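You operate a simulated robot arm through the tools that you are given. There is no shell and no other tool. Be economical: measure what you need, move in short steps, check, and stop when the job is done.

You are at the controls of a simulated two-armed robot. One attempt, no reset.

Task
Pick up the brush with one hand, pass it to the other hand and put it on the glass of the light table.

It is judged by the outcome, as a careful person would: the job done as asked, and still so three seconds after it is handed in. It fails if anything else is knocked over, pushed out of place, dropped, spilled or broken.

Robot
Two 6-joint arms with two-finger grippers on one trunk, on a base that drives. Base frame: it is fixed to the floor where the robot stands at the start and does not move with it; the origin is under the middle of the robot, x ahead of it, y to its left, z up; the surface under the hand at the start is at about z = 860. Readings come in mm, degrees, newtons and seconds.
The left shoulder is at the start at [70, 176, 945], the right one opposite. With the tool pointing down near the work surface each hand reaches from about 460 to 780 mm from the robot's upright axis, wherever it stands, measured 20 degrees to its own side. Places, roughly: glass of the light table (22x18 cm) [600, 2320, 960]. Payload 2.45 kg a hand.
The tool frame of a hand sits at the grasp point between the pads (the TCP): z along the fingers, y along the line on which they close. The tips reach 26 mm beyond it. Largest opening 96 mm; the body of the gripper starts 69 mm behind the TCP.
Orientation is that of the tool frame in the base frame, as [roll, pitch, yaw] about the fixed x, y, z axes, in that order (R = Rz(yaw) Ry(pitch) Rx(roll)). With the fingers straight down and closing along the base's y, the tool's x points along the base's -x, its y along +y and its z along -z.

Tools
- The arms move only by the tool nudge_tool. It takes "left_rows", "right_rows" or both (then of equal length, played together; a hand with none holds still); each is a list of rows, each an object of numbers (a shift or turn left out is 0, a gripper value left out holds the last): "x", "y", "z": the shift along the tool's x, y, z in units of 100 mm (1.0 is 100 mm); "ax", "ay", "az": the turn, a rotation vector about the tool's x, y, z in units of 120 degrees (1.0 is 120 degrees); "jaw": the closure, from 0 (fully open) to 1 (shut). In form: [{"x": .., "y": .., "z": .., "ax": .., "ay": .., "az": .., "jaw": ..}, ...]. A call has 1 to 10 rows; each row is the pose to reach, as a shift and turn from the pose commanded when the call began, along the tool's axes at that moment. A call with a number of a shift or a turn outside -1 to 1 is refused whole. A row lasts 0.2 s, in which the tool goes at most 50 mm and 8.6 degrees; a call with a longer step from one row to the next is refused whole, and so is a gripper value outside its range. A pose out of reach is approached as far as the arm can. The call stops where the force on the tool passes 40 N (or 10 N more than at its start, if that is more) or the arm is blocked; 0.2 s more then pass. The fingers move at their own pace and stop on an object; they squeeze with about 35 N. The grip force told is the motor's: it shows also when the fingers shut on nothing. Time passes only in rows, and 0.2 s behind the last, so rows that repeat a pose let the fingers close. It gives the time, the measured TCP pose, the force on the tool (base axes), the opening and the grip force at its end, in the units of the frame above (readings bear some noise), with the torque about the TCP (base axes, N m) and any sound that the robot's microphone picked up, and new pictures: "views" is both (left out), scene, wrist or none (wrist: the cameras of the hands that moved).
- Cameras (640 x 400 px; columns grow to the right, rows downward): "scene" is now at [128.2, -26.3, 1281.6]; the picture's right is [-0.30, -0.95, 0.00], its down [-0.39, 0.12, -0.91] and it looks along [0.87, -0.28, -0.41] (base axes); focal length 254 px, centre (320, 200). "left" rides on the left gripper at [82, -3, -98] in its tool frame; the picture's right is [0.04, 1.00, 0.00], its down [-0.73, 0.03, -0.68] and it looks along [-0.68, 0.03, 0.73] (tool axes); focal length 256 px, centre (320, 200). "right" rides on the right gripper at [82, 3, -98] in its tool frame; the picture's right is [-0.04, 1.00, 0.00], its down [-0.73, -0.03, -0.68] and it looks along [-0.68, -0.03, 0.73] (tool axes); focal length 256 px, centre (320, 200). There is no depth. A picture from a camera that has moved, and an enlarged one, comes with that camera's place and axes in the base frame and with its lens. The place of the scene camera against the robot may be out by one fixed shift of up to 12 mm in any direction.
- move_column(by): slides the trunk up (or, below 0, down) by that many mm; the arms and the scene camera ride with it, the base frame stays. It gives what a move gives, with no picture.
- base_move(legs): drives the robot by 1 to 6 legs, each [ahead, left, turn to the left] in mm, mm and degrees, along the robot's own axes; the way and the turn of a leg run together, so that a leg with both is an arc; at most 1500 mm and 180 degrees a leg. The arms and the cameras ride along, it lands a little off, and it stops where it bumps. It gives what a move gives, and a new picture of the scene camera.
- aim_head(pan, tilt): turns the head with the scene camera to pan (to the left, within 86 degrees either way) and tilt (down, from -29 to 69), counted from straight ahead of the robot. It gives what a move gives, and a new picture of the scene camera.
- zoom(camera, box): a new picture of the part [left, top, right, bottom] of that camera's present view, enlarged. The clock stands still meanwhile.
- hand_in(): hands the job in; it is judged then, once.

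Go step by step. Nothing tells you exact positions but the pictures and the camera data: compare them with the known pose of the tool, close in by small moves and look again before you grip or let go. The budget is 120 turns and 260 pictures, counting those below and the enlarged ones. Unless the task says otherwise, let go and move clear before handing in, and close with one line.

The tools are called after "Call:" as a command line: name --argument value ..., lists and objects as JSON in quotes. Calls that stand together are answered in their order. nudge_tool: Moves the arms, as the interface text tells. Its arguments: {"type":"object","properties":{"left_rows":{"type":"array","items":{"type":"object","properties":{"x":{"type":"number"},"y":{"type":"number"},"z":{"type":"number"},"ax":{"type":"number"},"ay":{"type":"number"},"az":{"type":"number"},"jaw":{"type":"number"}}}},"right_rows":{"type":"array","items":{"type":"object","properties":{"x":{"type":"number"},"y":{"type":"number"},"z":{"type":"number"},"ax":{"type":"number"},"ay":{"type":"number"},"az":{"type":"number"},"jaw":{"type":"number"}}}},"views":{"type":"string","enum":["both","scene","wrist","none"]}},"required":[]} The other tools are called the same way: move_column (by) slides the trunk up or down; base_move (legs) drives the base; aim_head (pan, tilt) turns the head that bears the scene camera; zoom (camera, box) takes an enlarged picture of a part of a camera's view; hand_in () hands the job in.

At the start:

```text
clock: 0.0
left_ee_pos: [636.4, 110.9, 1098.7]
left_tool_rot: [180.0, 0.0, -180.0]
left_force: [0.0, 0.2, -0.2]
left_ft_torque: [0.01, 0.02, 0.02]
left_grip_width: 95.8
left_finger_force: 0.0
right_ee_pos: [522.5, -283.7, 1102.4]
right_tool_rot: [-180.0, -0.1, -179.9]
right_force: [0.2, -0.4, 0.8]
right_ft_torque: [0.01, -0.01, 0.02]
right_grip_width: 96.1
right_finger_force: 0.0
trunk travel left (down, up): [-430.0, 410.0]
robot x, y, heading: [1.3, -1.3, -0.0]
head pan, tilt: [-17.7, 24.2]
```

scene: 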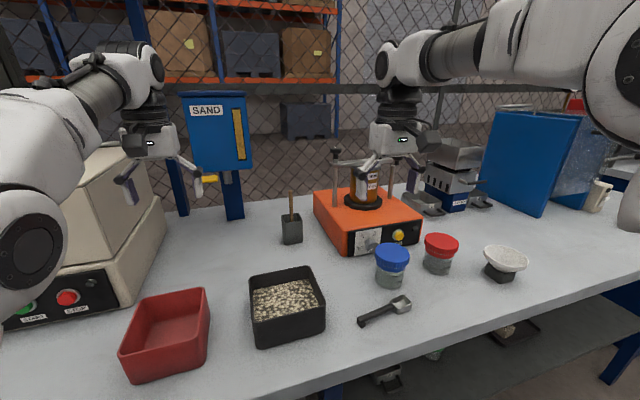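
right: 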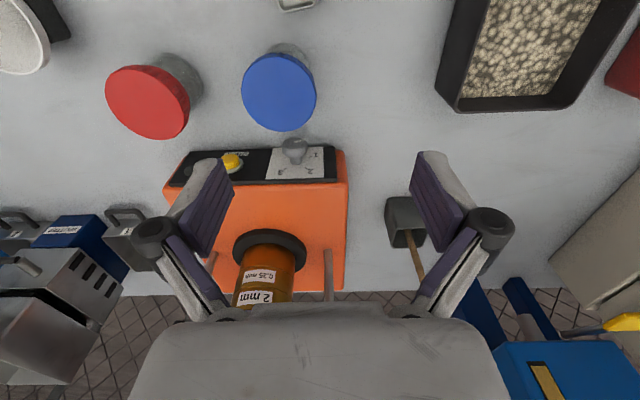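
left: 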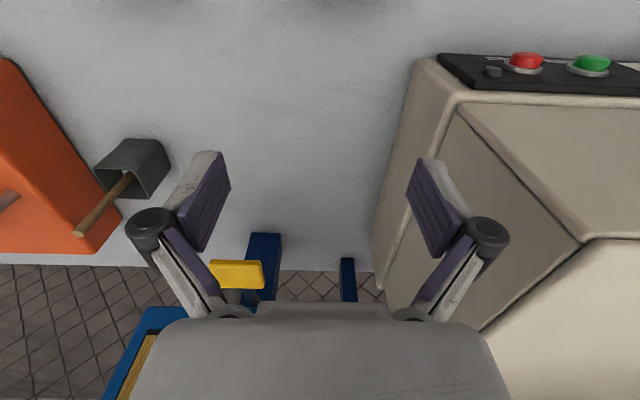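

I see a small dark pot with a wooden stick (likely the brush) between the sand bin and the orange shaker. I'll zoom in to confirm.

Call:
zoom --camera "scene" --box '[240, 170, 340, 260]'

Call:
zoom --camera "left" --box '[60, 110, 220, 250]'

Call:
aim_head --pan 80 --tilt 15

```text
4.44 times, centred on (290, 215) of scene
camera zoom: at [128.2, -26.3, 1281.6], right [-0.3, -0.95, 0.0], down [-0.39, 0.12, -0.91], along [0.87, -0.28, -0.41], focal length 1129 px, centre (453, 133)
```

zoom: 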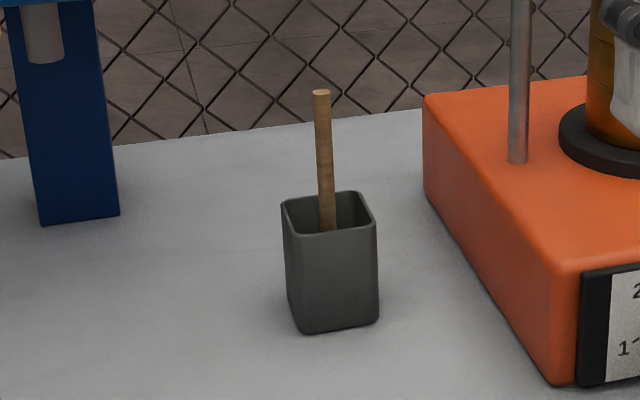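

```text
2.86 times, centred on (140, 180) of left
camera zoom: at [552.8, 107.3, 1198.3], right [-0.04, 1.0, 0.0], down [0.73, 0.03, 0.68], along [0.68, 0.03, -0.73], focal length 731 px, centre (834, 257)
```

zoom: 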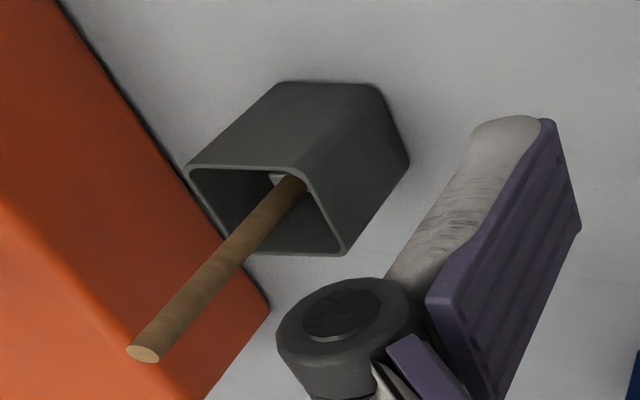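

```text
clock: 1.7
left_ee_pos: [635.1, 110.2, 1099.4]
left_tool_rot: [179.9, -0.1, 179.9]
left_force: [-0.2, 0.7, -0.2]
left_ft_torque: [0.02, 0.0, -0.01]
left_grip_width: 96.1
left_finger_force: 0.1
right_ee_pos: [521.5, -284.3, 1101.8]
right_tool_rot: [180.0, 0.1, 179.9]
right_force: [-0.7, 0.2, -0.3]
right_ft_torque: [0.0, 0.0, -0.03]
right_grip_width: 96.0
right_finger_force: 0.0
trunk travel left (down, up): [-430.0, 410.0]
robot x, y, heading: [1.6, -0.9, -0.1]
head pan, tilt: [80.0, 15.0]
camera scene: at [56.5, 93.7, 1296.6], right [0.98, -0.17, 0.0], down [-0.05, -0.25, -0.97], along [0.17, 0.95, -0.26], focal length 254 px, centre (320, 200)
```

scene: 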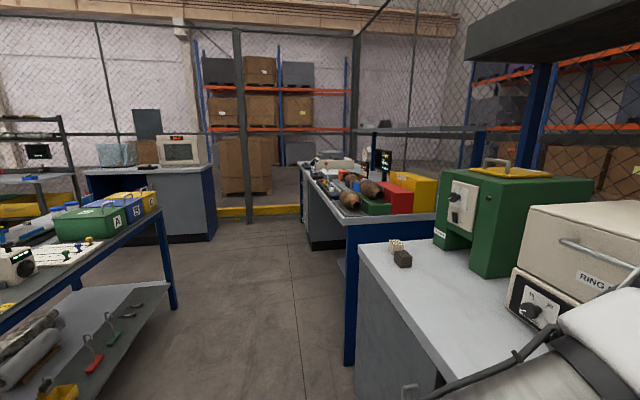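

I'll look at the small brown object on the bench to the left and at the far table.

Call:
zoom --camera "scene" --box '[360, 220, 440, 280]'

Call:
zoom --camera "scene" --box '[290, 120, 450, 230]'

```text
6.67 times, centred on (400, 250) of scene
camera zoom: at [56.5, 93.7, 1296.6], right [0.98, -0.17, 0.0], down [-0.05, -0.25, -0.97], along [0.17, 0.95, -0.26], focal length 1693 px, centre (-213, -133)
```

zoom: 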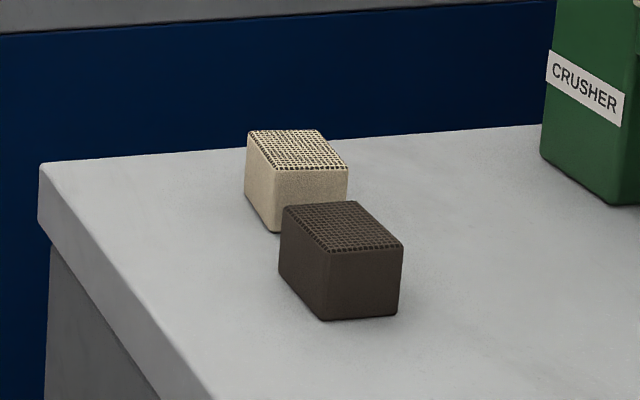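

```text
3.64 times, centred on (370, 175) of scene
camera zoom: at [56.5, 93.7, 1296.6], right [0.98, -0.17, 0.0], down [-0.05, -0.25, -0.97], along [0.17, 0.95, -0.26], focal length 924 px, centre (138, 291)
```

zoom: 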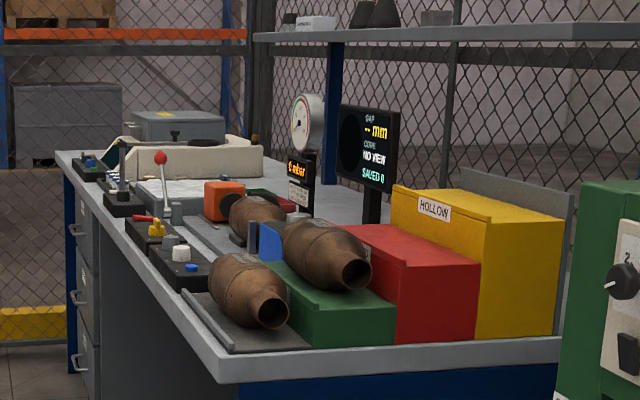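

The brush is in the pot; I put its handle top at about [783, -150, 1015] and the pot rim at about z 933. I need to drive forward a little, so I'll check the room in front of the base first.

Call:
aim_head --pan 0 --tilt 66

Call:
aim_head --pan -10 --tilt 28

```text
clock: 3.3
left_ee_pos: [635.5, 110.5, 1100.3]
left_tool_rot: [179.9, 0.0, -180.0]
left_force: [0.7, 1.0, -0.1]
left_ft_torque: [0.0, 0.0, -0.01]
left_grip_width: 95.7
left_finger_force: 0.1
right_ee_pos: [521.8, -284.7, 1103.5]
right_tool_rot: [180.0, 0.0, -179.9]
right_force: [0.6, -0.1, -0.5]
right_ft_torque: [0.01, 0.05, -0.03]
right_grip_width: 96.0
right_finger_force: 0.0
trunk travel left (down, up): [-430.0, 410.0]
robot x, y, heading: [1.6, 5.1, 0.2]
head pan, tilt: [0.0, 66.0]
camera scene: at [99.7, 1.8, 1223.7], right [0.0, -1.0, 0.0], down [-0.91, 0.0, -0.41], along [0.41, 0.0, -0.91], focal length 254 px, centre (320, 200)
```

scene: 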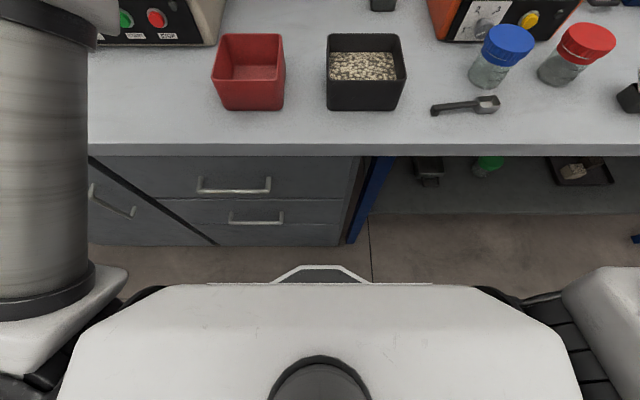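

```text
clock: 4.3
left_ee_pos: [636.0, 111.1, 1100.2]
left_tool_rot: [-179.9, -0.1, 180.0]
left_force: [-0.5, 0.1, 0.5]
left_ft_torque: [0.01, 0.01, 0.0]
left_grip_width: 96.1
left_finger_force: 0.0
right_ee_pos: [522.0, -284.3, 1103.0]
right_tool_rot: [180.0, 0.0, -180.0]
right_force: [-0.4, 0.4, 0.0]
right_ft_torque: [0.04, 0.02, 0.01]
right_grip_width: 96.0
right_finger_force: 0.1
trunk travel left (down, up): [-430.0, 410.0]
robot x, y, heading: [-2.9, 0.4, 0.2]
head pan, tilt: [-10.0, 28.0]
camera scene: at [130.0, -14.1, 1275.5], right [-0.17, -0.98, 0.0], down [-0.46, 0.08, -0.88], along [0.87, -0.15, -0.47], focal length 254 px, centre (320, 200)
```

scene: 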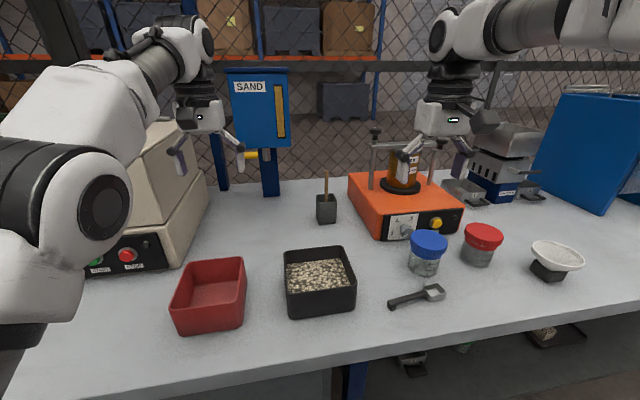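

There is clear room ahead. I'll pull the left hand back, raise the trunk and drive forward 80 mm.

Call:
nudge_tool --left_rows '[{"x": 0.4}, {"x": 0.8}, {"x": 1.0}, {"x": 1.0, "y": 0.4}, {"x": 1.0, "y": 0.8}]' --views "none"

Call:
move_column --by 120

Call:
base_move --legs '[[80, 0, 0]]'

```text
clock: 5.5
left_ee_pos: [534.1, 191.3, 1098.8]
left_tool_rot: [-180.0, 0.1, -179.9]
left_force: [0.2, -0.2, 0.1]
left_ft_torque: [-0.03, 0.01, -0.01]
left_grip_width: 95.8
left_finger_force: 0.1
right_ee_pos: [521.8, -282.1, 1104.1]
right_tool_rot: [-179.9, 0.0, -180.0]
right_force: [0.4, -0.1, -0.1]
right_ft_torque: [-0.01, 0.02, -0.03]
right_grip_width: 96.1
right_finger_force: 0.1
trunk travel left (down, up): [-430.0, 410.0]
robot x, y, heading: [-0.0, 4.3, 0.2]
head pan, tilt: [-10.0, 28.0]
```

```text
clock: 7.0
left_ee_pos: [535.0, 189.2, 1218.2]
left_tool_rot: [180.0, 0.0, -179.9]
left_force: [-0.5, 0.0, 0.4]
left_ft_torque: [0.0, 0.03, 0.01]
left_grip_width: 95.8
left_finger_force: 0.1
right_ee_pos: [522.3, -283.8, 1223.5]
right_tool_rot: [-180.0, 0.0, -180.0]
right_force: [0.3, 1.0, 0.0]
right_ft_torque: [-0.01, -0.01, -0.01]
right_grip_width: 96.0
right_finger_force: 0.0
trunk travel left (down, up): [-550.0, 290.0]
robot x, y, heading: [1.3, 1.5, -0.3]
head pan, tilt: [-10.0, 28.0]
```

```text
clock: 8.1
left_ee_pos: [614.0, 190.0, 1219.5]
left_tool_rot: [-180.0, -0.1, 180.0]
left_force: [0.3, 0.4, -0.8]
left_ft_torque: [0.01, 0.0, 0.03]
left_grip_width: 95.7
left_finger_force: 0.0
right_ee_pos: [601.3, -283.9, 1223.4]
right_tool_rot: [-180.0, -0.1, 180.0]
right_force: [0.6, -0.3, -0.3]
right_ft_torque: [-0.05, 0.02, -0.05]
right_grip_width: 96.0
right_finger_force: 0.1
trunk travel left (down, up): [-550.0, 290.0]
robot x, y, heading: [77.6, 0.5, -0.2]
head pan, tilt: [-10.0, 28.0]
camera scene: at [209.2, -14.2, 1395.6], right [-0.17, -0.98, 0.0], down [-0.46, 0.08, -0.88], along [0.87, -0.15, -0.47], focal length 254 px, centre (320, 200)
```

scene: 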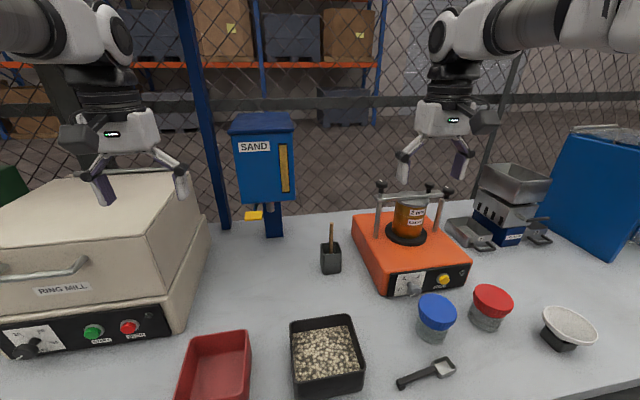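

Moving the right hand over toward the pot, still high.

Call:
nudge_tool --right_rows '[{"y": 0.45}, {"y": 0.9}, {"y": 1.0, "x": -0.4}, {"y": 1.0, "x": -0.8}, {"y": 1.0, "x": -1.0, "z": 0.3}, {"y": 1.0, "x": -1.0, "z": 0.6}]'

```text
clock: 9.5
left_ee_pos: [613.7, 189.4, 1219.6]
left_tool_rot: [-179.9, 0.0, -180.0]
left_force: [-0.2, 1.5, -0.5]
left_ft_torque: [0.02, -0.01, -0.01]
left_grip_width: 96.0
left_finger_force: 0.0
right_ee_pos: [703.0, -185.3, 1164.6]
right_tool_rot: [-180.0, 0.0, -180.0]
right_force: [0.0, -0.3, -0.1]
right_ft_torque: [0.0, -0.03, 0.02]
right_grip_width: 96.1
right_finger_force: 0.1
trunk travel left (down, up): [-550.0, 290.0]
robot x, y, heading: [79.0, 2.3, 0.0]
head pan, tilt: [-10.0, 28.0]
camera scene: at [208.7, -14.3, 1395.6], right [-0.17, -0.98, 0.0], down [-0.46, 0.08, -0.88], along [0.87, -0.15, -0.47], focal length 254 px, centre (320, 200)
camera right: at [620.5, -180.6, 1261.6], right [0.04, 1.0, 0.0], down [0.73, -0.03, 0.68], along [0.68, -0.03, -0.73], focal length 256 px, centre (320, 200)
```

scene: 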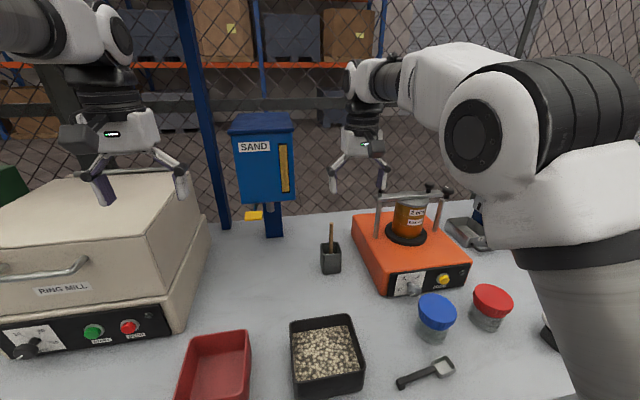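
right: 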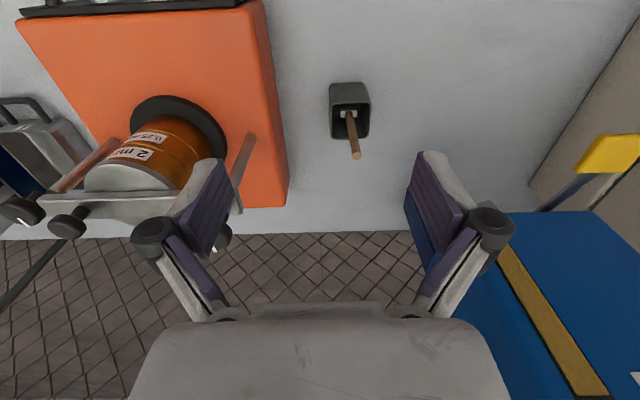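

Call:
zoom --camera "right" --box '[310, 70, 390, 170]'

Call:
zoom --camera "scene" --box '[300, 215, 360, 280]'

```text
4.00 times, centred on (350, 120) of right
camera zoom: at [620.5, -180.6, 1261.6], right [0.04, 1.0, 0.0], down [0.73, -0.03, 0.68], along [0.68, -0.03, -0.73], focal length 1024 px, centre (200, 520)
```

zoom: 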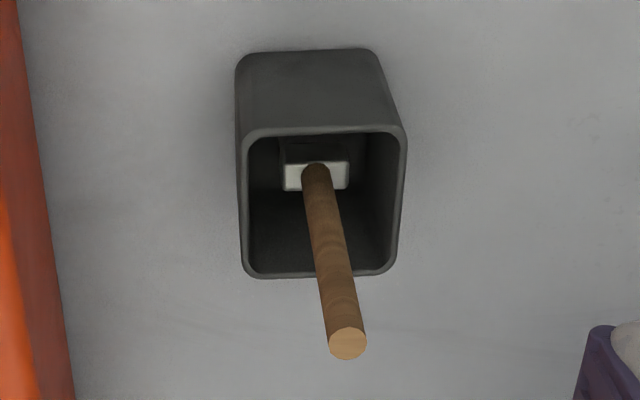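

```text
6.15 times, centred on (330, 248) of scene
camera zoom: at [208.7, -14.3, 1395.6], right [-0.17, -0.98, 0.0], down [-0.46, 0.08, -0.88], along [0.87, -0.15, -0.47], focal length 1563 px, centre (258, -92)
```

zoom: 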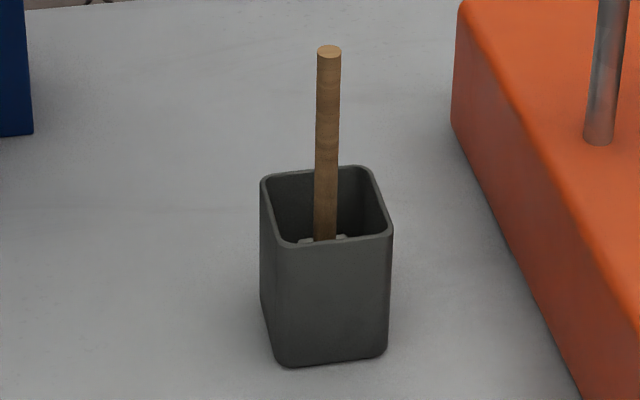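

The brush handle is vertical with its top at about [789, -145, 1006], the rim is near z 928, and a wide flat head sits inside the pot. I'll centre the right hand above it.

Call:
nudge_tool --right_rows '[{"x": -0.4, "y": 0.2}, {"x": -0.86, "y": 0.39}, {"x": -0.86, "y": 0.39, "z": 0.45}, {"x": -0.86, "y": 0.39, "z": 0.9}, {"x": -0.86, "y": 0.39, "z": 0.9}]'

```text
clock: 10.7
left_ee_pos: [613.2, 189.1, 1218.8]
left_tool_rot: [180.0, 0.0, 179.9]
left_force: [0.0, 0.4, 0.4]
left_ft_torque: [0.0, -0.04, -0.01]
left_grip_width: 96.2
left_finger_force: 0.1
right_ee_pos: [786.1, -145.6, 1071.6]
right_tool_rot: [180.0, 0.0, 179.9]
right_force: [-0.1, -0.6, -0.8]
right_ft_torque: [0.02, -0.01, -0.02]
right_grip_width: 95.9
right_finger_force: 0.1
right hand out of reach, approached as far as the arm can: row 2, 3
trunk travel left (down, up): [-550.0, 290.0]
robot x, y, heading: [76.4, -4.3, 0.3]
head pan, tilt: [-10.0, 28.0]
camera scene: at [208.1, -14.4, 1395.7], right [-0.17, -0.98, 0.0], down [-0.46, 0.08, -0.88], along [0.87, -0.15, -0.47], focal length 254 px, centre (320, 200)
camera right: at [705.2, -142.3, 1168.9], right [0.04, 1.0, 0.0], down [0.73, -0.03, 0.68], along [0.68, -0.03, -0.73], focal length 256 px, centre (320, 200)
```

scene: 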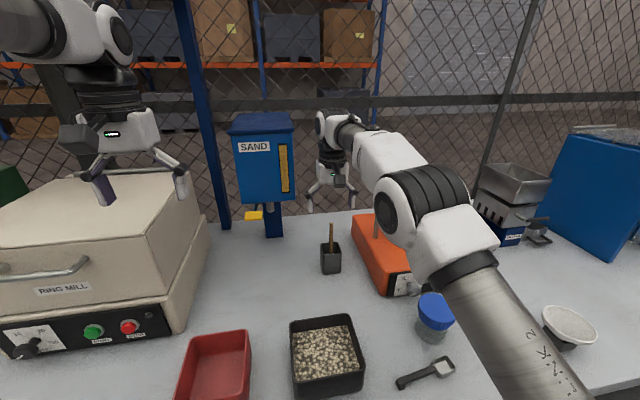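
right: 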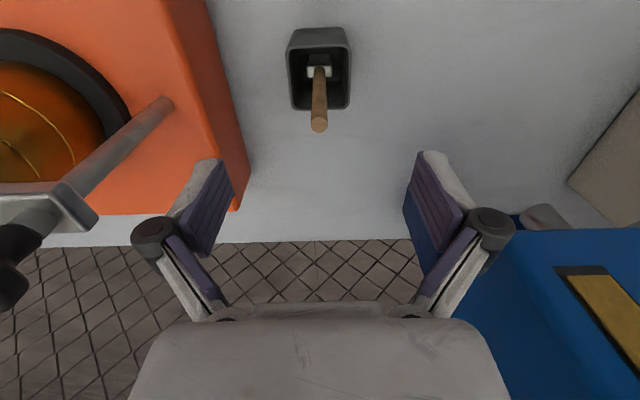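

Aligned within a couple of mm. I'll lower to TCP z of about 981, above the rim.

Call:
nudge_tool --right_rows '[{"x": -0.02, "y": -0.01, "z": 0.3}, {"x": -0.02, "y": -0.01, "z": 0.6}, {"x": -0.02, "y": -0.01, "z": 0.85}, {"x": -0.02, "y": -0.01, "z": 0.85}]'

```text
clock: 11.7
left_ee_pos: [613.8, 189.4, 1220.1]
left_tool_rot: [179.9, 0.0, -179.9]
left_force: [0.7, 0.4, -0.1]
left_ft_torque: [0.05, 0.0, 0.01]
left_grip_width: 95.9
left_finger_force: 0.0
right_ee_pos: [788.7, -147.7, 986.3]
right_tool_rot: [180.0, 0.0, 179.9]
right_force: [-0.2, -0.1, -0.1]
right_ft_torque: [-0.02, 0.0, 0.03]
right_grip_width: 96.4
right_finger_force: 0.0
trunk travel left (down, up): [-550.0, 290.0]
robot x, y, heading: [78.8, 0.1, -0.3]
head pan, tilt: [-10.0, 28.0]
camera scene: at [208.6, -14.1, 1395.6], right [-0.17, -0.98, 0.0], down [-0.46, 0.08, -0.88], along [0.87, -0.15, -0.47], focal length 254 px, centre (320, 200)
camera right: at [707.9, -143.0, 1083.9], right [0.04, 1.0, 0.0], down [0.73, -0.03, 0.68], along [0.68, -0.03, -0.73], focal length 256 px, centre (320, 200)
```

scene: 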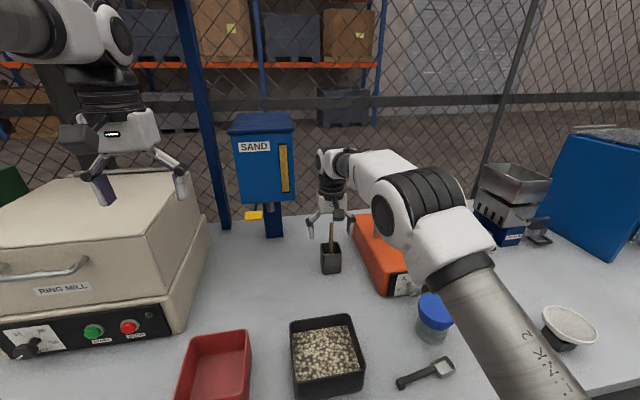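
right: 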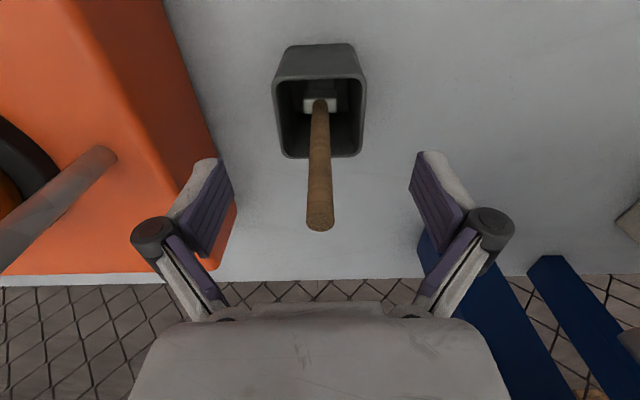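

The handle is between the pads and centred; I'll close.

Call:
nudge_tool --right_rows '[{"jaw": 0.5}, {"jaw": 1.0}, {"jaw": 1.0}, {"jaw": 1.0}]'

```text
clock: 12.7
left_ee_pos: [614.3, 189.6, 1217.9]
left_tool_rot: [180.0, 0.0, 179.9]
left_force: [0.7, -0.2, 0.1]
left_ft_torque: [0.05, -0.02, 0.0]
left_grip_width: 96.1
left_finger_force: 0.1
right_ee_pos: [788.8, -147.2, 985.2]
right_tool_rot: [180.0, 0.0, 180.0]
right_force: [0.5, 0.7, 2.3]
right_ft_torque: [0.04, 0.06, -0.01]
right_grip_width: 9.6
right_finger_force: 34.9
trunk travel left (down, up): [-550.0, 290.0]
robot x, y, heading: [81.6, 1.0, 0.3]
head pan, tilt: [-10.0, 28.0]
camera scene: at [208.7, -14.0, 1395.6], right [-0.17, -0.98, 0.0], down [-0.46, 0.08, -0.88], along [0.87, -0.15, -0.47], focal length 254 px, centre (320, 200)
camera right: at [708.0, -142.9, 1084.3], right [0.04, 1.0, 0.0], down [0.73, -0.03, 0.68], along [0.68, -0.03, -0.73], focal length 256 px, centre (320, 200)
```

scene: 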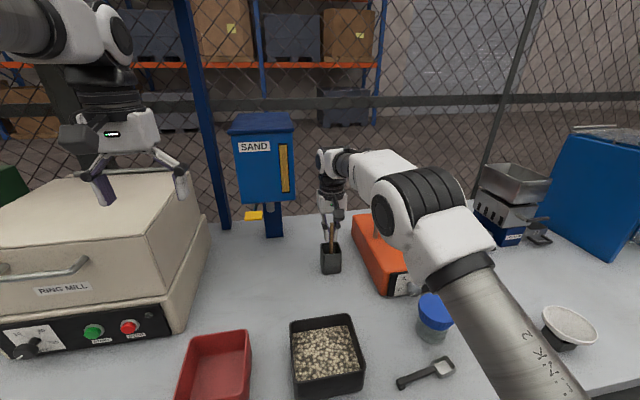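
right: 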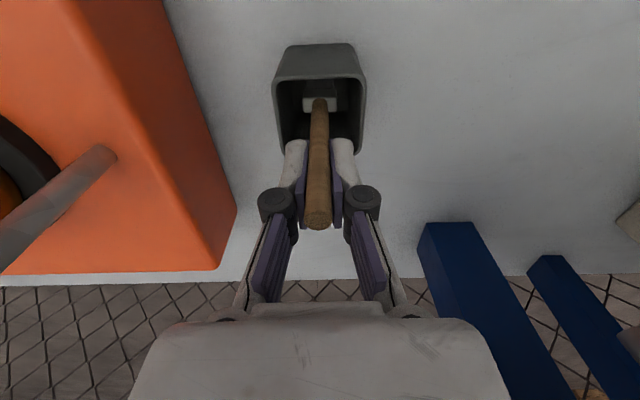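

Gripped at 9.6 mm. I'll lift straight up with the trunk.

Call:
move_column --by 30

Call:
zoom --camera "right" --box '[240, 20, 400, 240]'

```text
clock: 13.4
left_ee_pos: [613.6, 189.0, 1248.6]
left_tool_rot: [-180.0, 0.0, 180.0]
left_force: [0.1, 0.4, 0.8]
left_ft_torque: [-0.03, -0.01, -0.01]
left_grip_width: 95.9
left_finger_force: 0.1
right_ee_pos: [789.3, -147.7, 1015.4]
right_tool_rot: [180.0, -0.1, -179.9]
right_force: [-0.2, -0.2, -1.7]
right_ft_torque: [-0.02, 0.04, 0.03]
right_grip_width: 9.4
right_finger_force: 35.2
trunk travel left (down, up): [-580.0, 260.0]
robot x, y, heading: [77.7, -2.3, -0.1]
head pan, tilt: [-10.0, 28.0]
```

```text
1.82 times, centred on (320, 130) of right
camera zoom: at [708.7, -143.1, 1113.6], right [0.04, 1.0, 0.0], down [0.73, -0.03, 0.68], along [0.68, -0.03, -0.73], focal length 465 px, centre (320, 327)
```

zoom: 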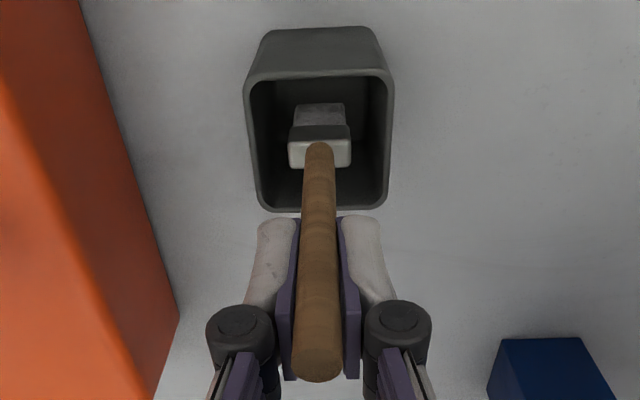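

The brush rises freely and the pot stays. I'll continue upward.

Call:
move_column --by 160

Call:
aim_head --pan -10 --tilt 38

Call:
zoom --camera "scene" --box '[240, 60, 440, 220]'

```text
clock: 15.2
left_ee_pos: [614.3, 189.8, 1409.7]
left_tool_rot: [-180.0, 0.0, -180.0]
left_force: [0.8, -0.6, 0.0]
left_ft_torque: [0.03, 0.01, -0.01]
left_grip_width: 95.8
left_finger_force: 0.0
right_ee_pos: [790.5, -146.7, 1176.0]
right_tool_rot: [-179.9, 0.0, 179.9]
right_force: [-0.2, -0.1, 0.3]
right_ft_torque: [0.01, -0.04, -0.02]
right_grip_width: 9.5
right_finger_force: 35.4
trunk travel left (down, up): [-740.0, 100.0]
robot x, y, heading: [77.5, 3.1, 0.1]
head pan, tilt: [-10.0, 28.0]
```

```text
clock: 16.0
left_ee_pos: [614.5, 189.5, 1409.8]
left_tool_rot: [-180.0, 0.0, 179.9]
left_force: [0.7, 0.2, -0.2]
left_ft_torque: [-0.01, -0.01, -0.04]
left_grip_width: 95.9
left_finger_force: 0.0
right_ee_pos: [789.2, -147.5, 1175.9]
right_tool_rot: [-180.0, 0.0, -180.0]
right_force: [0.1, 0.0, 0.1]
right_ft_torque: [-0.03, 0.04, 0.01]
right_grip_width: 9.4
right_finger_force: 34.9
trunk travel left (down, up): [-740.0, 100.0]
robot x, y, heading: [78.2, 3.2, -0.3]
head pan, tilt: [-10.0, 38.0]
camera scene: at [204.5, -13.3, 1570.1], right [-0.17, -0.98, 0.0], down [-0.61, 0.11, -0.79], along [0.78, -0.14, -0.62], focal length 254 px, centre (320, 200)
```

scene: 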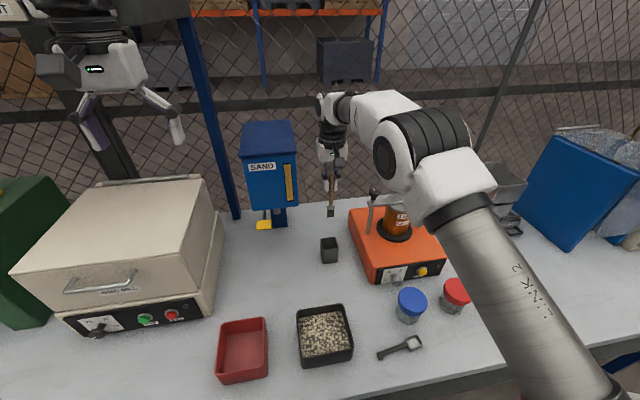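

```text
2.50 times, centred on (340, 140) of scene
camera zoom: at [204.5, -13.3, 1570.1], right [-0.17, -0.98, 0.0], down [-0.61, 0.11, -0.79], along [0.78, -0.14, -0.62], focal length 635 px, centre (270, 350)
```

zoom: 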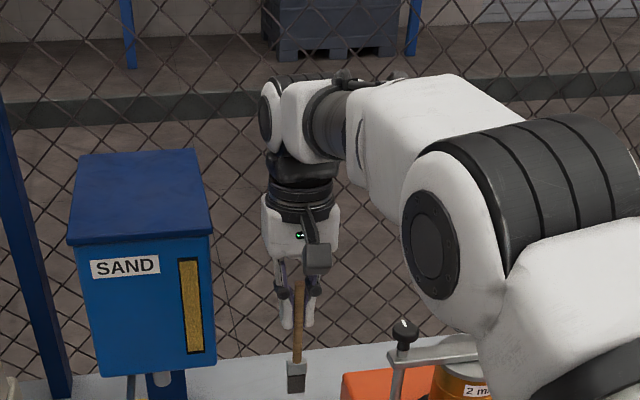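

The brush is free. I'll back the base 150 mm so the handover happens clear of the equipment.

Call:
base_move --legs '[[-150, 0, 0]]'

```text
clock: 17.4
left_ee_pos: [464.9, 189.1, 1408.3]
left_tool_rot: [-179.9, -0.2, -180.0]
left_force: [1.3, -0.6, -0.5]
left_ft_torque: [0.02, 0.06, 0.0]
left_grip_width: 96.0
left_finger_force: 0.0
right_ee_pos: [639.8, -147.5, 1173.4]
right_tool_rot: [-180.0, -0.3, 179.9]
right_force: [0.0, -0.4, -0.8]
right_ft_torque: [-0.03, 0.01, -0.04]
right_grip_width: 9.1
right_finger_force: 34.8
trunk travel left (down, up): [-740.0, 100.0]
robot x, y, heading: [-73.6, -1.6, 0.1]
head pan, tilt: [-10.0, 38.0]
camera scene: at [56.0, -13.1, 1569.7], right [-0.17, -0.98, 0.0], down [-0.61, 0.11, -0.79], along [0.77, -0.14, -0.62], focal length 254 px, centre (320, 200)
```

scene: 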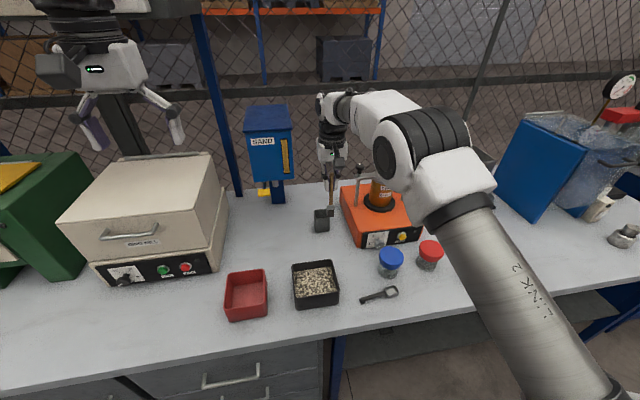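

I'll now pitch the right hand so its fingers and the brush point forward, while pulling back and rising.

Call:
nudge_tool --right_rows '[{"ay": -0.07, "x": 0.1, "z": -0.07}, {"ay": -0.14, "x": 0.2, "z": -0.14}, {"ay": -0.21, "x": 0.3, "z": -0.21}, {"ay": -0.28, "x": 0.4, "z": -0.28}, {"ay": -0.35, "x": 0.5, "z": -0.35}, {"ay": -0.42, "x": 0.6, "z": -0.42}, {"ay": -0.49, "x": 0.7, "z": -0.49}, {"ay": -0.56, "x": 0.8, "z": -0.56}, {"ay": -0.63, "x": 0.9, "z": -0.63}, {"ay": -0.7, "x": 1.0, "z": -0.7}]'

```text
clock: 19.6
left_ee_pos: [460.6, 189.9, 1409.8]
left_tool_rot: [-179.9, 0.1, -179.9]
left_force: [-0.2, -1.1, 0.0]
left_ft_torque: [-0.01, 0.0, 0.04]
left_grip_width: 96.0
left_finger_force: 0.2
right_ee_pos: [507.5, -150.5, 1295.5]
right_tool_rot: [165.6, 69.3, 173.3]
right_force: [-1.6, -0.1, 0.3]
right_ft_torque: [0.01, 0.0, -0.03]
right_grip_width: 0.0
right_finger_force: 23.6
right hand out of reach, approached as far as the arm can: row 6, 7, 8, 9, 10
trunk travel left (down, up): [-740.0, 100.0]
robot x, y, heading: [-73.7, -2.3, -0.3]
head pan, tilt: [-10.0, 38.0]
camera scene: at [53.9, -14.7, 1579.0], right [-0.18, -0.98, 0.0], down [-0.52, 0.1, -0.85], along [0.83, -0.15, -0.53], focal length 254 px, centre (320, 200)
camera right: at [387.5, -156.8, 1253.0], right [-0.1, 0.99, 0.13], down [-0.37, -0.16, 0.92], along [0.92, 0.05, 0.38], focal length 256 px, centre (320, 200)
```

scene: 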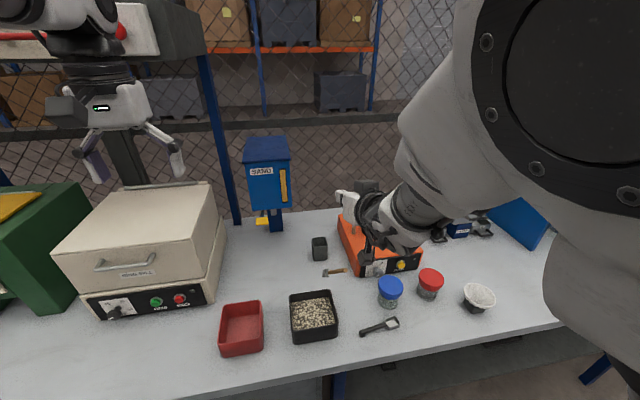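
right: 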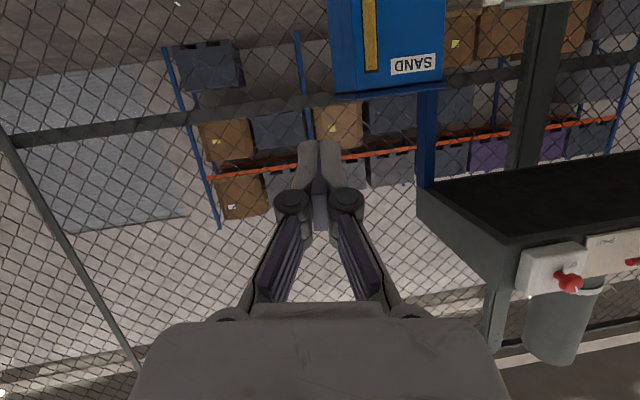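

The brush slipped out during that rotation (the arm ran out of reach and jerked); it is now lying on the bench near [700, -130]. Nothing else seems disturbed. I'll check closely first.

Call:
zoom --camera "scene" --box '[200, 180, 520, 380]'

Call:
zoom --camera "scene" --box '[290, 225, 390, 290]'

```text
2.00 times, centred on (360, 280) of scene
camera zoom: at [53.9, -14.7, 1579.0], right [-0.18, -0.98, 0.0], down [-0.52, 0.1, -0.85], along [0.83, -0.15, -0.53], focal length 508 px, centre (240, 40)
```

zoom: 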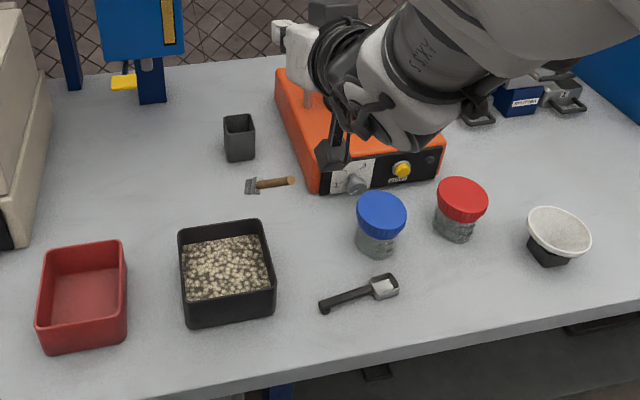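

```text
6.15 times, centred on (340, 258) of scene
camera zoom: at [53.9, -14.7, 1579.0], right [-0.18, -0.98, 0.0], down [-0.52, 0.1, -0.85], along [0.83, -0.15, -0.53], focal length 1563 px, centre (197, -154)
```

zoom: 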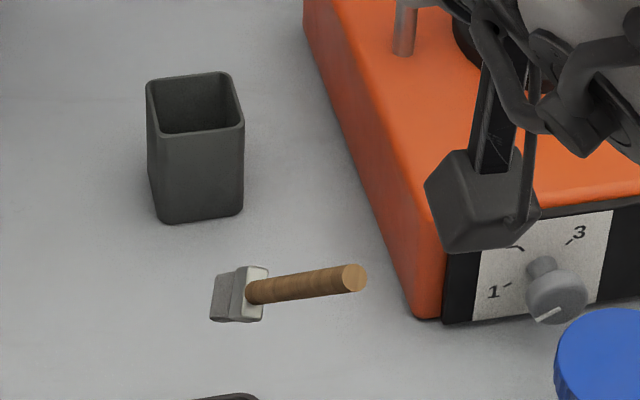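

The brush lies flat, head toward +y, all else upright. I'll bring the right arm back to a tool-down posture slowly.

Call:
nudge_tool --right_rows '[{"ay": 0.05, "z": 0.08, "x": 0.05}, {"ay": 0.1, "z": 0.16, "x": 0.1}, {"ay": 0.15, "z": 0.24, "x": 0.15}, {"ay": 0.2, "z": 0.32, "x": 0.2}, {"ay": 0.25, "z": 0.4, "x": 0.25}, {"ay": 0.3, "z": 0.48, "x": 0.3}]'

```text
clock: 20.9
left_ee_pos: [463.1, 189.7, 1408.0]
left_tool_rot: [-179.9, -0.1, 180.0]
left_force: [0.4, -0.3, -0.3]
left_ft_torque: [0.04, 0.04, 0.02]
left_grip_width: 95.9
left_finger_force: 0.2
right_ee_pos: [542.0, -137.2, 1272.0]
right_tool_rot: [177.5, 36.3, -174.0]
right_force: [0.6, -0.4, -0.5]
right_ft_torque: [-0.04, -0.01, 0.0]
right_grip_width: 0.0
right_finger_force: 28.9
trunk travel left (down, up): [-740.0, 100.0]
robot x, y, heading: [-75.4, 0.7, -0.1]
head pan, tilt: [-10.0, 38.0]
camera scene: at [54.2, -13.1, 1569.9], right [-0.17, -0.98, 0.0], down [-0.61, 0.11, -0.79], along [0.78, -0.14, -0.62], focal length 254 px, centre (320, 200)
camera right: at [419.6, -150.4, 1303.4], right [-0.1, 0.99, 0.06], down [0.2, -0.04, 0.98], along [0.98, 0.11, -0.19], focal length 256 px, centre (320, 200)
```

scene: 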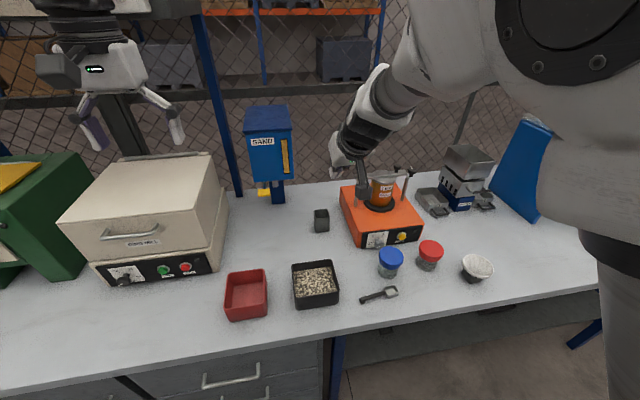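
right: 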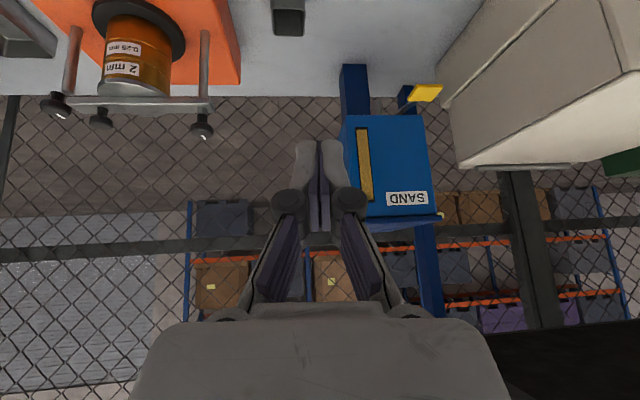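

The brush is not visible where I saw it, so it may have been mid-air. I'll search for it.

Call:
zoom --camera "scene" --box '[220, 180, 500, 330]'

Call:
aim_head --pan -10 --tilt 62

```text
2.29 times, centred on (360, 255) of scene
camera zoom: at [54.2, -13.1, 1569.9], right [-0.17, -0.98, 0.0], down [-0.61, 0.11, -0.79], along [0.78, -0.14, -0.62], focal length 581 px, centre (229, 74)
```

zoom: 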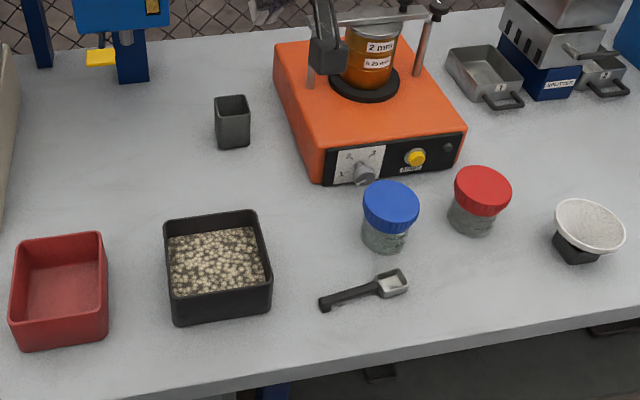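

```text
clock: 21.8
left_ee_pos: [462.2, 190.8, 1408.5]
left_tool_rot: [180.0, 0.0, 180.0]
left_force: [-0.5, -0.3, 0.7]
left_ft_torque: [-0.02, 0.02, -0.02]
left_grip_width: 96.2
left_finger_force: 0.0
right_ee_pos: [540.3, -136.5, 1273.0]
right_tool_rot: [177.6, 36.3, -174.0]
right_force: [-0.6, 0.3, -1.2]
right_ft_torque: [0.01, -0.03, -0.01]
right_grip_width: 0.0
right_finger_force: 28.4
trunk travel left (down, up): [-740.0, 100.0]
robot x, y, heading: [-69.8, 0.0, -0.1]
head pan, tilt: [-10.0, 62.0]
camera scene: at [30.8, -9.3, 1538.1], right [-0.17, -0.98, 0.0], down [-0.87, 0.15, -0.47], along [0.46, -0.08, -0.88], focal length 254 px, centre (320, 200)
```

scene: 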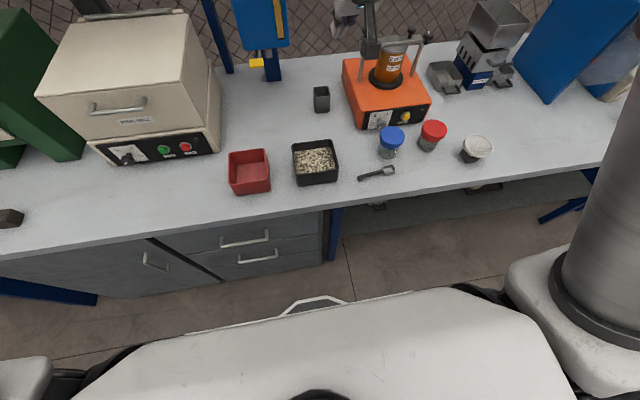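

It isn't on the visible bench top; it may have fallen further. I'll look around the floor and the rest of the bench.

Call:
zoom --camera "scene" --box '[120, 170, 640, 350]'

Call:
aim_head --pan 40 --tilt 60

Call:
aim_head --pan -60 --tilt 55

```text
1.23 times, centred on (380, 260) of scene
camera zoom: at [30.8, -9.3, 1538.1], right [-0.17, -0.98, 0.0], down [-0.87, 0.15, -0.47], along [0.46, -0.08, -0.88], focal length 313 px, centre (246, 126)
```

zoom: 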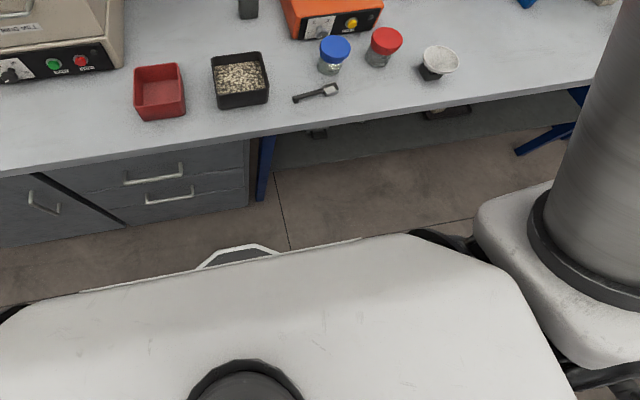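

```text
clock: 23.0
left_ee_pos: [462.5, 189.7, 1408.0]
left_tool_rot: [180.0, 0.1, 180.0]
left_force: [0.6, -0.2, 0.0]
left_ft_torque: [0.0, 0.01, 0.01]
left_grip_width: 96.0
left_finger_force: 0.0
right_ee_pos: [540.5, -137.8, 1273.8]
right_tool_rot: [177.6, 36.3, -174.0]
right_force: [-0.1, 0.5, -0.2]
right_ft_torque: [0.0, -0.03, 0.0]
right_grip_width: 0.1
right_finger_force: 28.7
trunk travel left (down, up): [-740.0, 100.0]
robot x, y, heading: [-69.8, -2.6, -0.0]
head pan, tilt: [40.0, 60.0]
camera scene: at [18.7, 44.7, 1540.3], right [0.64, -0.77, 0.0], down [-0.66, -0.56, -0.5], along [0.38, 0.32, -0.87], focal length 254 px, centre (320, 200)
```

scene: 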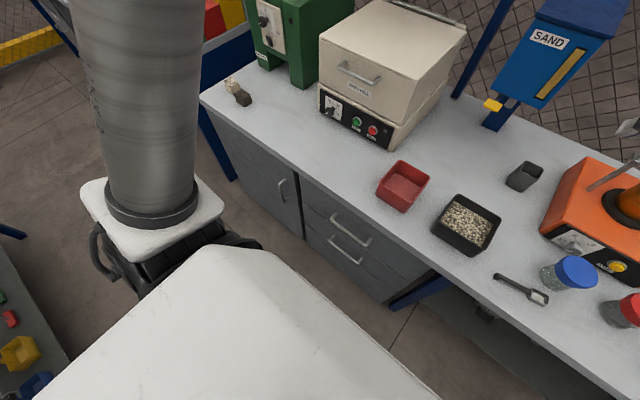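

```text
clock: 24.8
left_ee_pos: [462.6, 189.3, 1409.3]
left_tool_rot: [179.9, 0.1, 180.0]
left_force: [0.7, -0.5, -0.2]
left_ft_torque: [-0.01, 0.03, 0.04]
left_grip_width: 95.9
left_finger_force: 0.0
right_ee_pos: [540.7, -136.9, 1272.9]
right_tool_rot: [177.5, 36.2, -174.0]
right_force: [-0.2, 0.2, 0.2]
right_ft_torque: [0.01, -0.01, -0.02]
right_grip_width: 0.0
right_finger_force: 28.4
trunk travel left (down, up): [-740.0, 100.0]
robot x, y, heading: [-70.4, -1.1, 0.1]
head pan, tilt: [-60.0, 55.0]
camera scene: at [3.9, -60.5, 1546.4], right [-0.87, -0.5, 0.0], down [-0.41, 0.71, -0.57], along [0.29, -0.5, -0.82], focal length 254 px, centre (320, 200)
```

scene: 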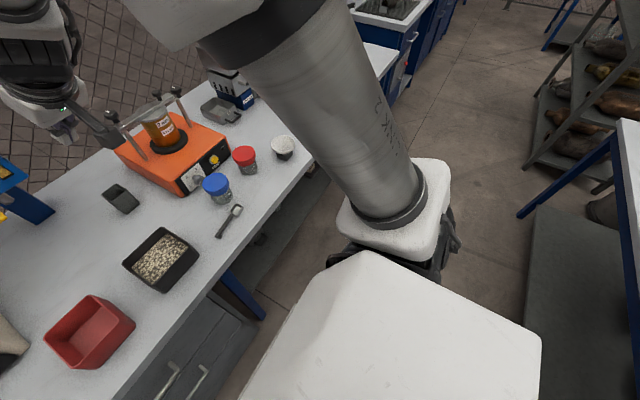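

Not seen yet. I'll use the left wrist camera and closer views of the floor.

Call:
zoom --camera "left" --box '[0, 0, 640, 400]'

Call:
aim_head --pan -35 --tilt 69

Call:
zoom --camera "scene" --box '[100, 60, 480, 300]'

```text
1.00 times, centred on (320, 200) of left (not enlarged: the box is as wide or as high as the picture)
camera zoom: at [379.8, 186.9, 1507.5], right [-0.04, 1.0, 0.0], down [0.73, 0.03, 0.68], along [0.68, 0.03, -0.73], focal length 256 px, centre (320, 200)
```

zoom: 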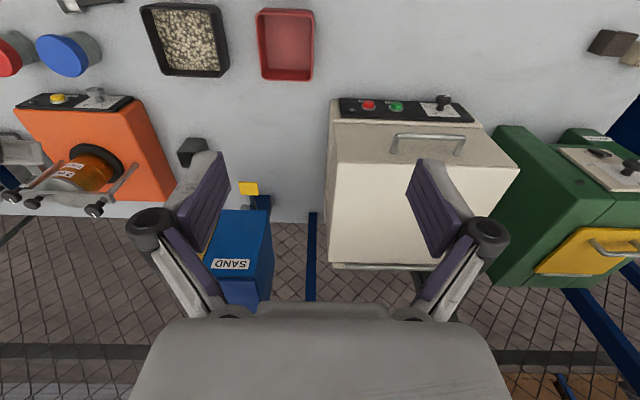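

```text
clock: 25.7
left_ee_pos: [460.8, 189.3, 1409.7]
left_tool_rot: [180.0, 0.0, 180.0]
left_force: [0.4, -0.4, -0.1]
left_ft_torque: [-0.01, 0.01, 0.0]
left_grip_width: 96.2
left_finger_force: 0.1
right_ee_pos: [540.7, -138.2, 1273.2]
right_tool_rot: [177.5, 36.3, -174.0]
right_force: [-0.9, -0.3, 0.4]
right_ft_torque: [-0.01, -0.01, 0.0]
right_grip_width: 0.1
right_finger_force: 28.5
trunk travel left (down, up): [-740.0, 100.0]
robot x, y, heading: [-72.8, -2.6, 0.3]
head pan, tilt: [-35.0, 68.8]
camera scene: at [13.5, -30.3, 1531.0], right [-0.57, -0.82, 0.0], down [-0.76, 0.53, -0.36], along [0.3, -0.21, -0.93], focal length 254 px, centre (320, 200)
```

scene: 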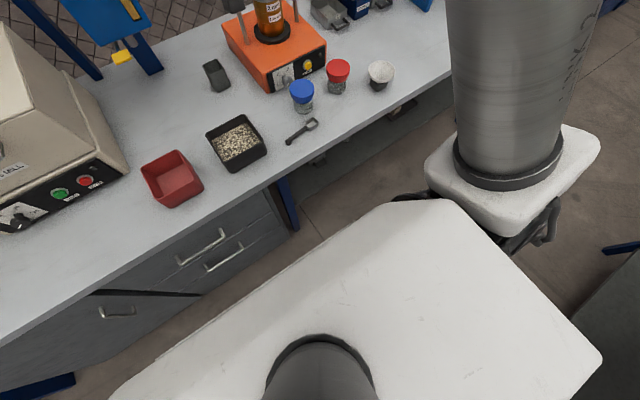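

```text
1.67 times, centred on (290, 180) of scene
camera zoom: at [13.5, -30.3, 1531.0], right [-0.57, -0.82, 0.0], down [-0.76, 0.53, -0.36], along [0.3, -0.21, -0.93], focal length 423 px, centre (370, 233)
```

zoom: 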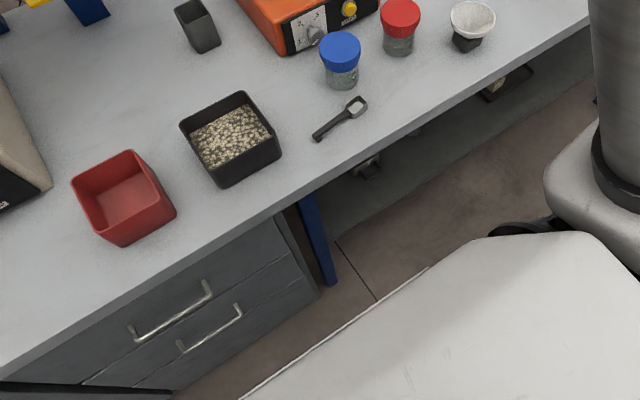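

Still not found. I'll bring the right tool fully down and use its camera to look behind the shaker.

Call:
nudge_tool --right_rows '[{"ay": 0.06}, {"ay": 0.12}, {"ay": 0.18}, {"ay": 0.24}, {"ay": 0.3}]' --views "wrist"

Call:
aim_head --pan -30 --tilt 35

```text
clock: 26.9
left_ee_pos: [464.0, 189.9, 1408.5]
left_tool_rot: [180.0, -0.1, -179.9]
left_force: [0.2, -0.3, 0.1]
left_ft_torque: [0.02, 0.0, -0.01]
left_grip_width: 96.4
left_finger_force: 0.0
right_ee_pos: [543.5, -137.8, 1273.4]
right_tool_rot: [178.0, 0.1, -172.6]
right_force: [-0.3, -0.6, -0.6]
right_ft_torque: [0.0, 0.04, 0.01]
right_grip_width: 0.1
right_finger_force: 28.1
trunk travel left (down, up): [-740.0, 100.0]
robot x, y, heading: [-70.7, 0.3, 0.1]
head pan, tilt: [-35.0, 68.8]
camera right: at [462.1, -147.6, 1370.9], right [-0.09, 1.0, 0.03], down [0.73, 0.04, 0.68], along [0.67, 0.09, -0.73], focal length 256 px, centre (320, 200)
```

right: 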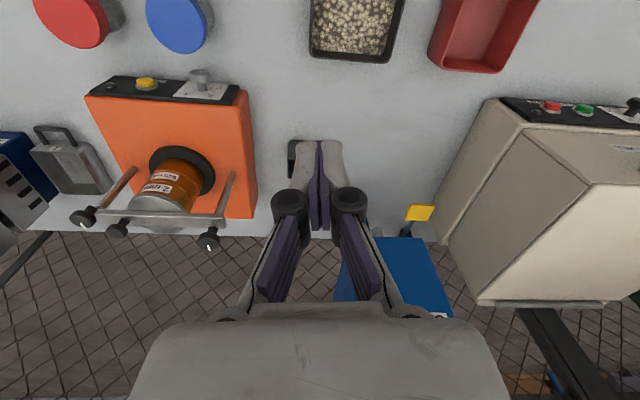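

```text
clock: 27.9
left_ee_pos: [461.9, 189.9, 1408.0]
left_tool_rot: [180.0, 0.0, -180.0]
left_force: [0.4, -1.0, 0.8]
left_ft_torque: [0.0, 0.04, 0.0]
left_grip_width: 96.0
left_finger_force: 0.1
right_ee_pos: [541.2, -136.7, 1273.8]
right_tool_rot: [178.0, 0.4, -172.6]
right_force: [0.0, 0.0, -0.2]
right_ft_torque: [-0.01, -0.05, -0.01]
right_grip_width: 0.0
right_finger_force: 28.6
trunk travel left (down, up): [-740.0, 100.0]
robot x, y, heading: [-73.5, -1.5, -0.1]
head pan, tilt: [-30.0, 35.0]
camera scene: at [43.7, -42.1, 1574.6], right [-0.5, -0.87, 0.0], down [-0.5, 0.29, -0.82], along [0.71, -0.41, -0.57], focal length 254 px, centre (320, 200)
```

scene: 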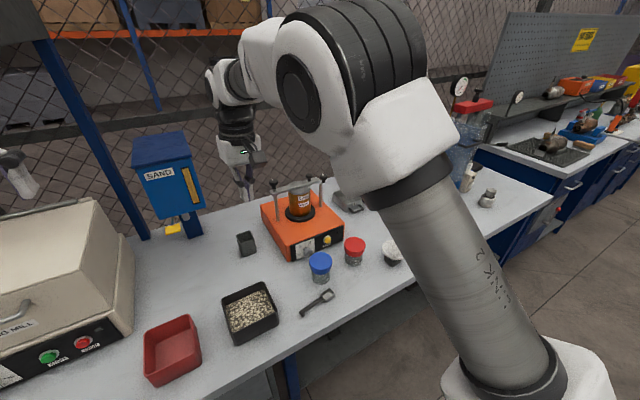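

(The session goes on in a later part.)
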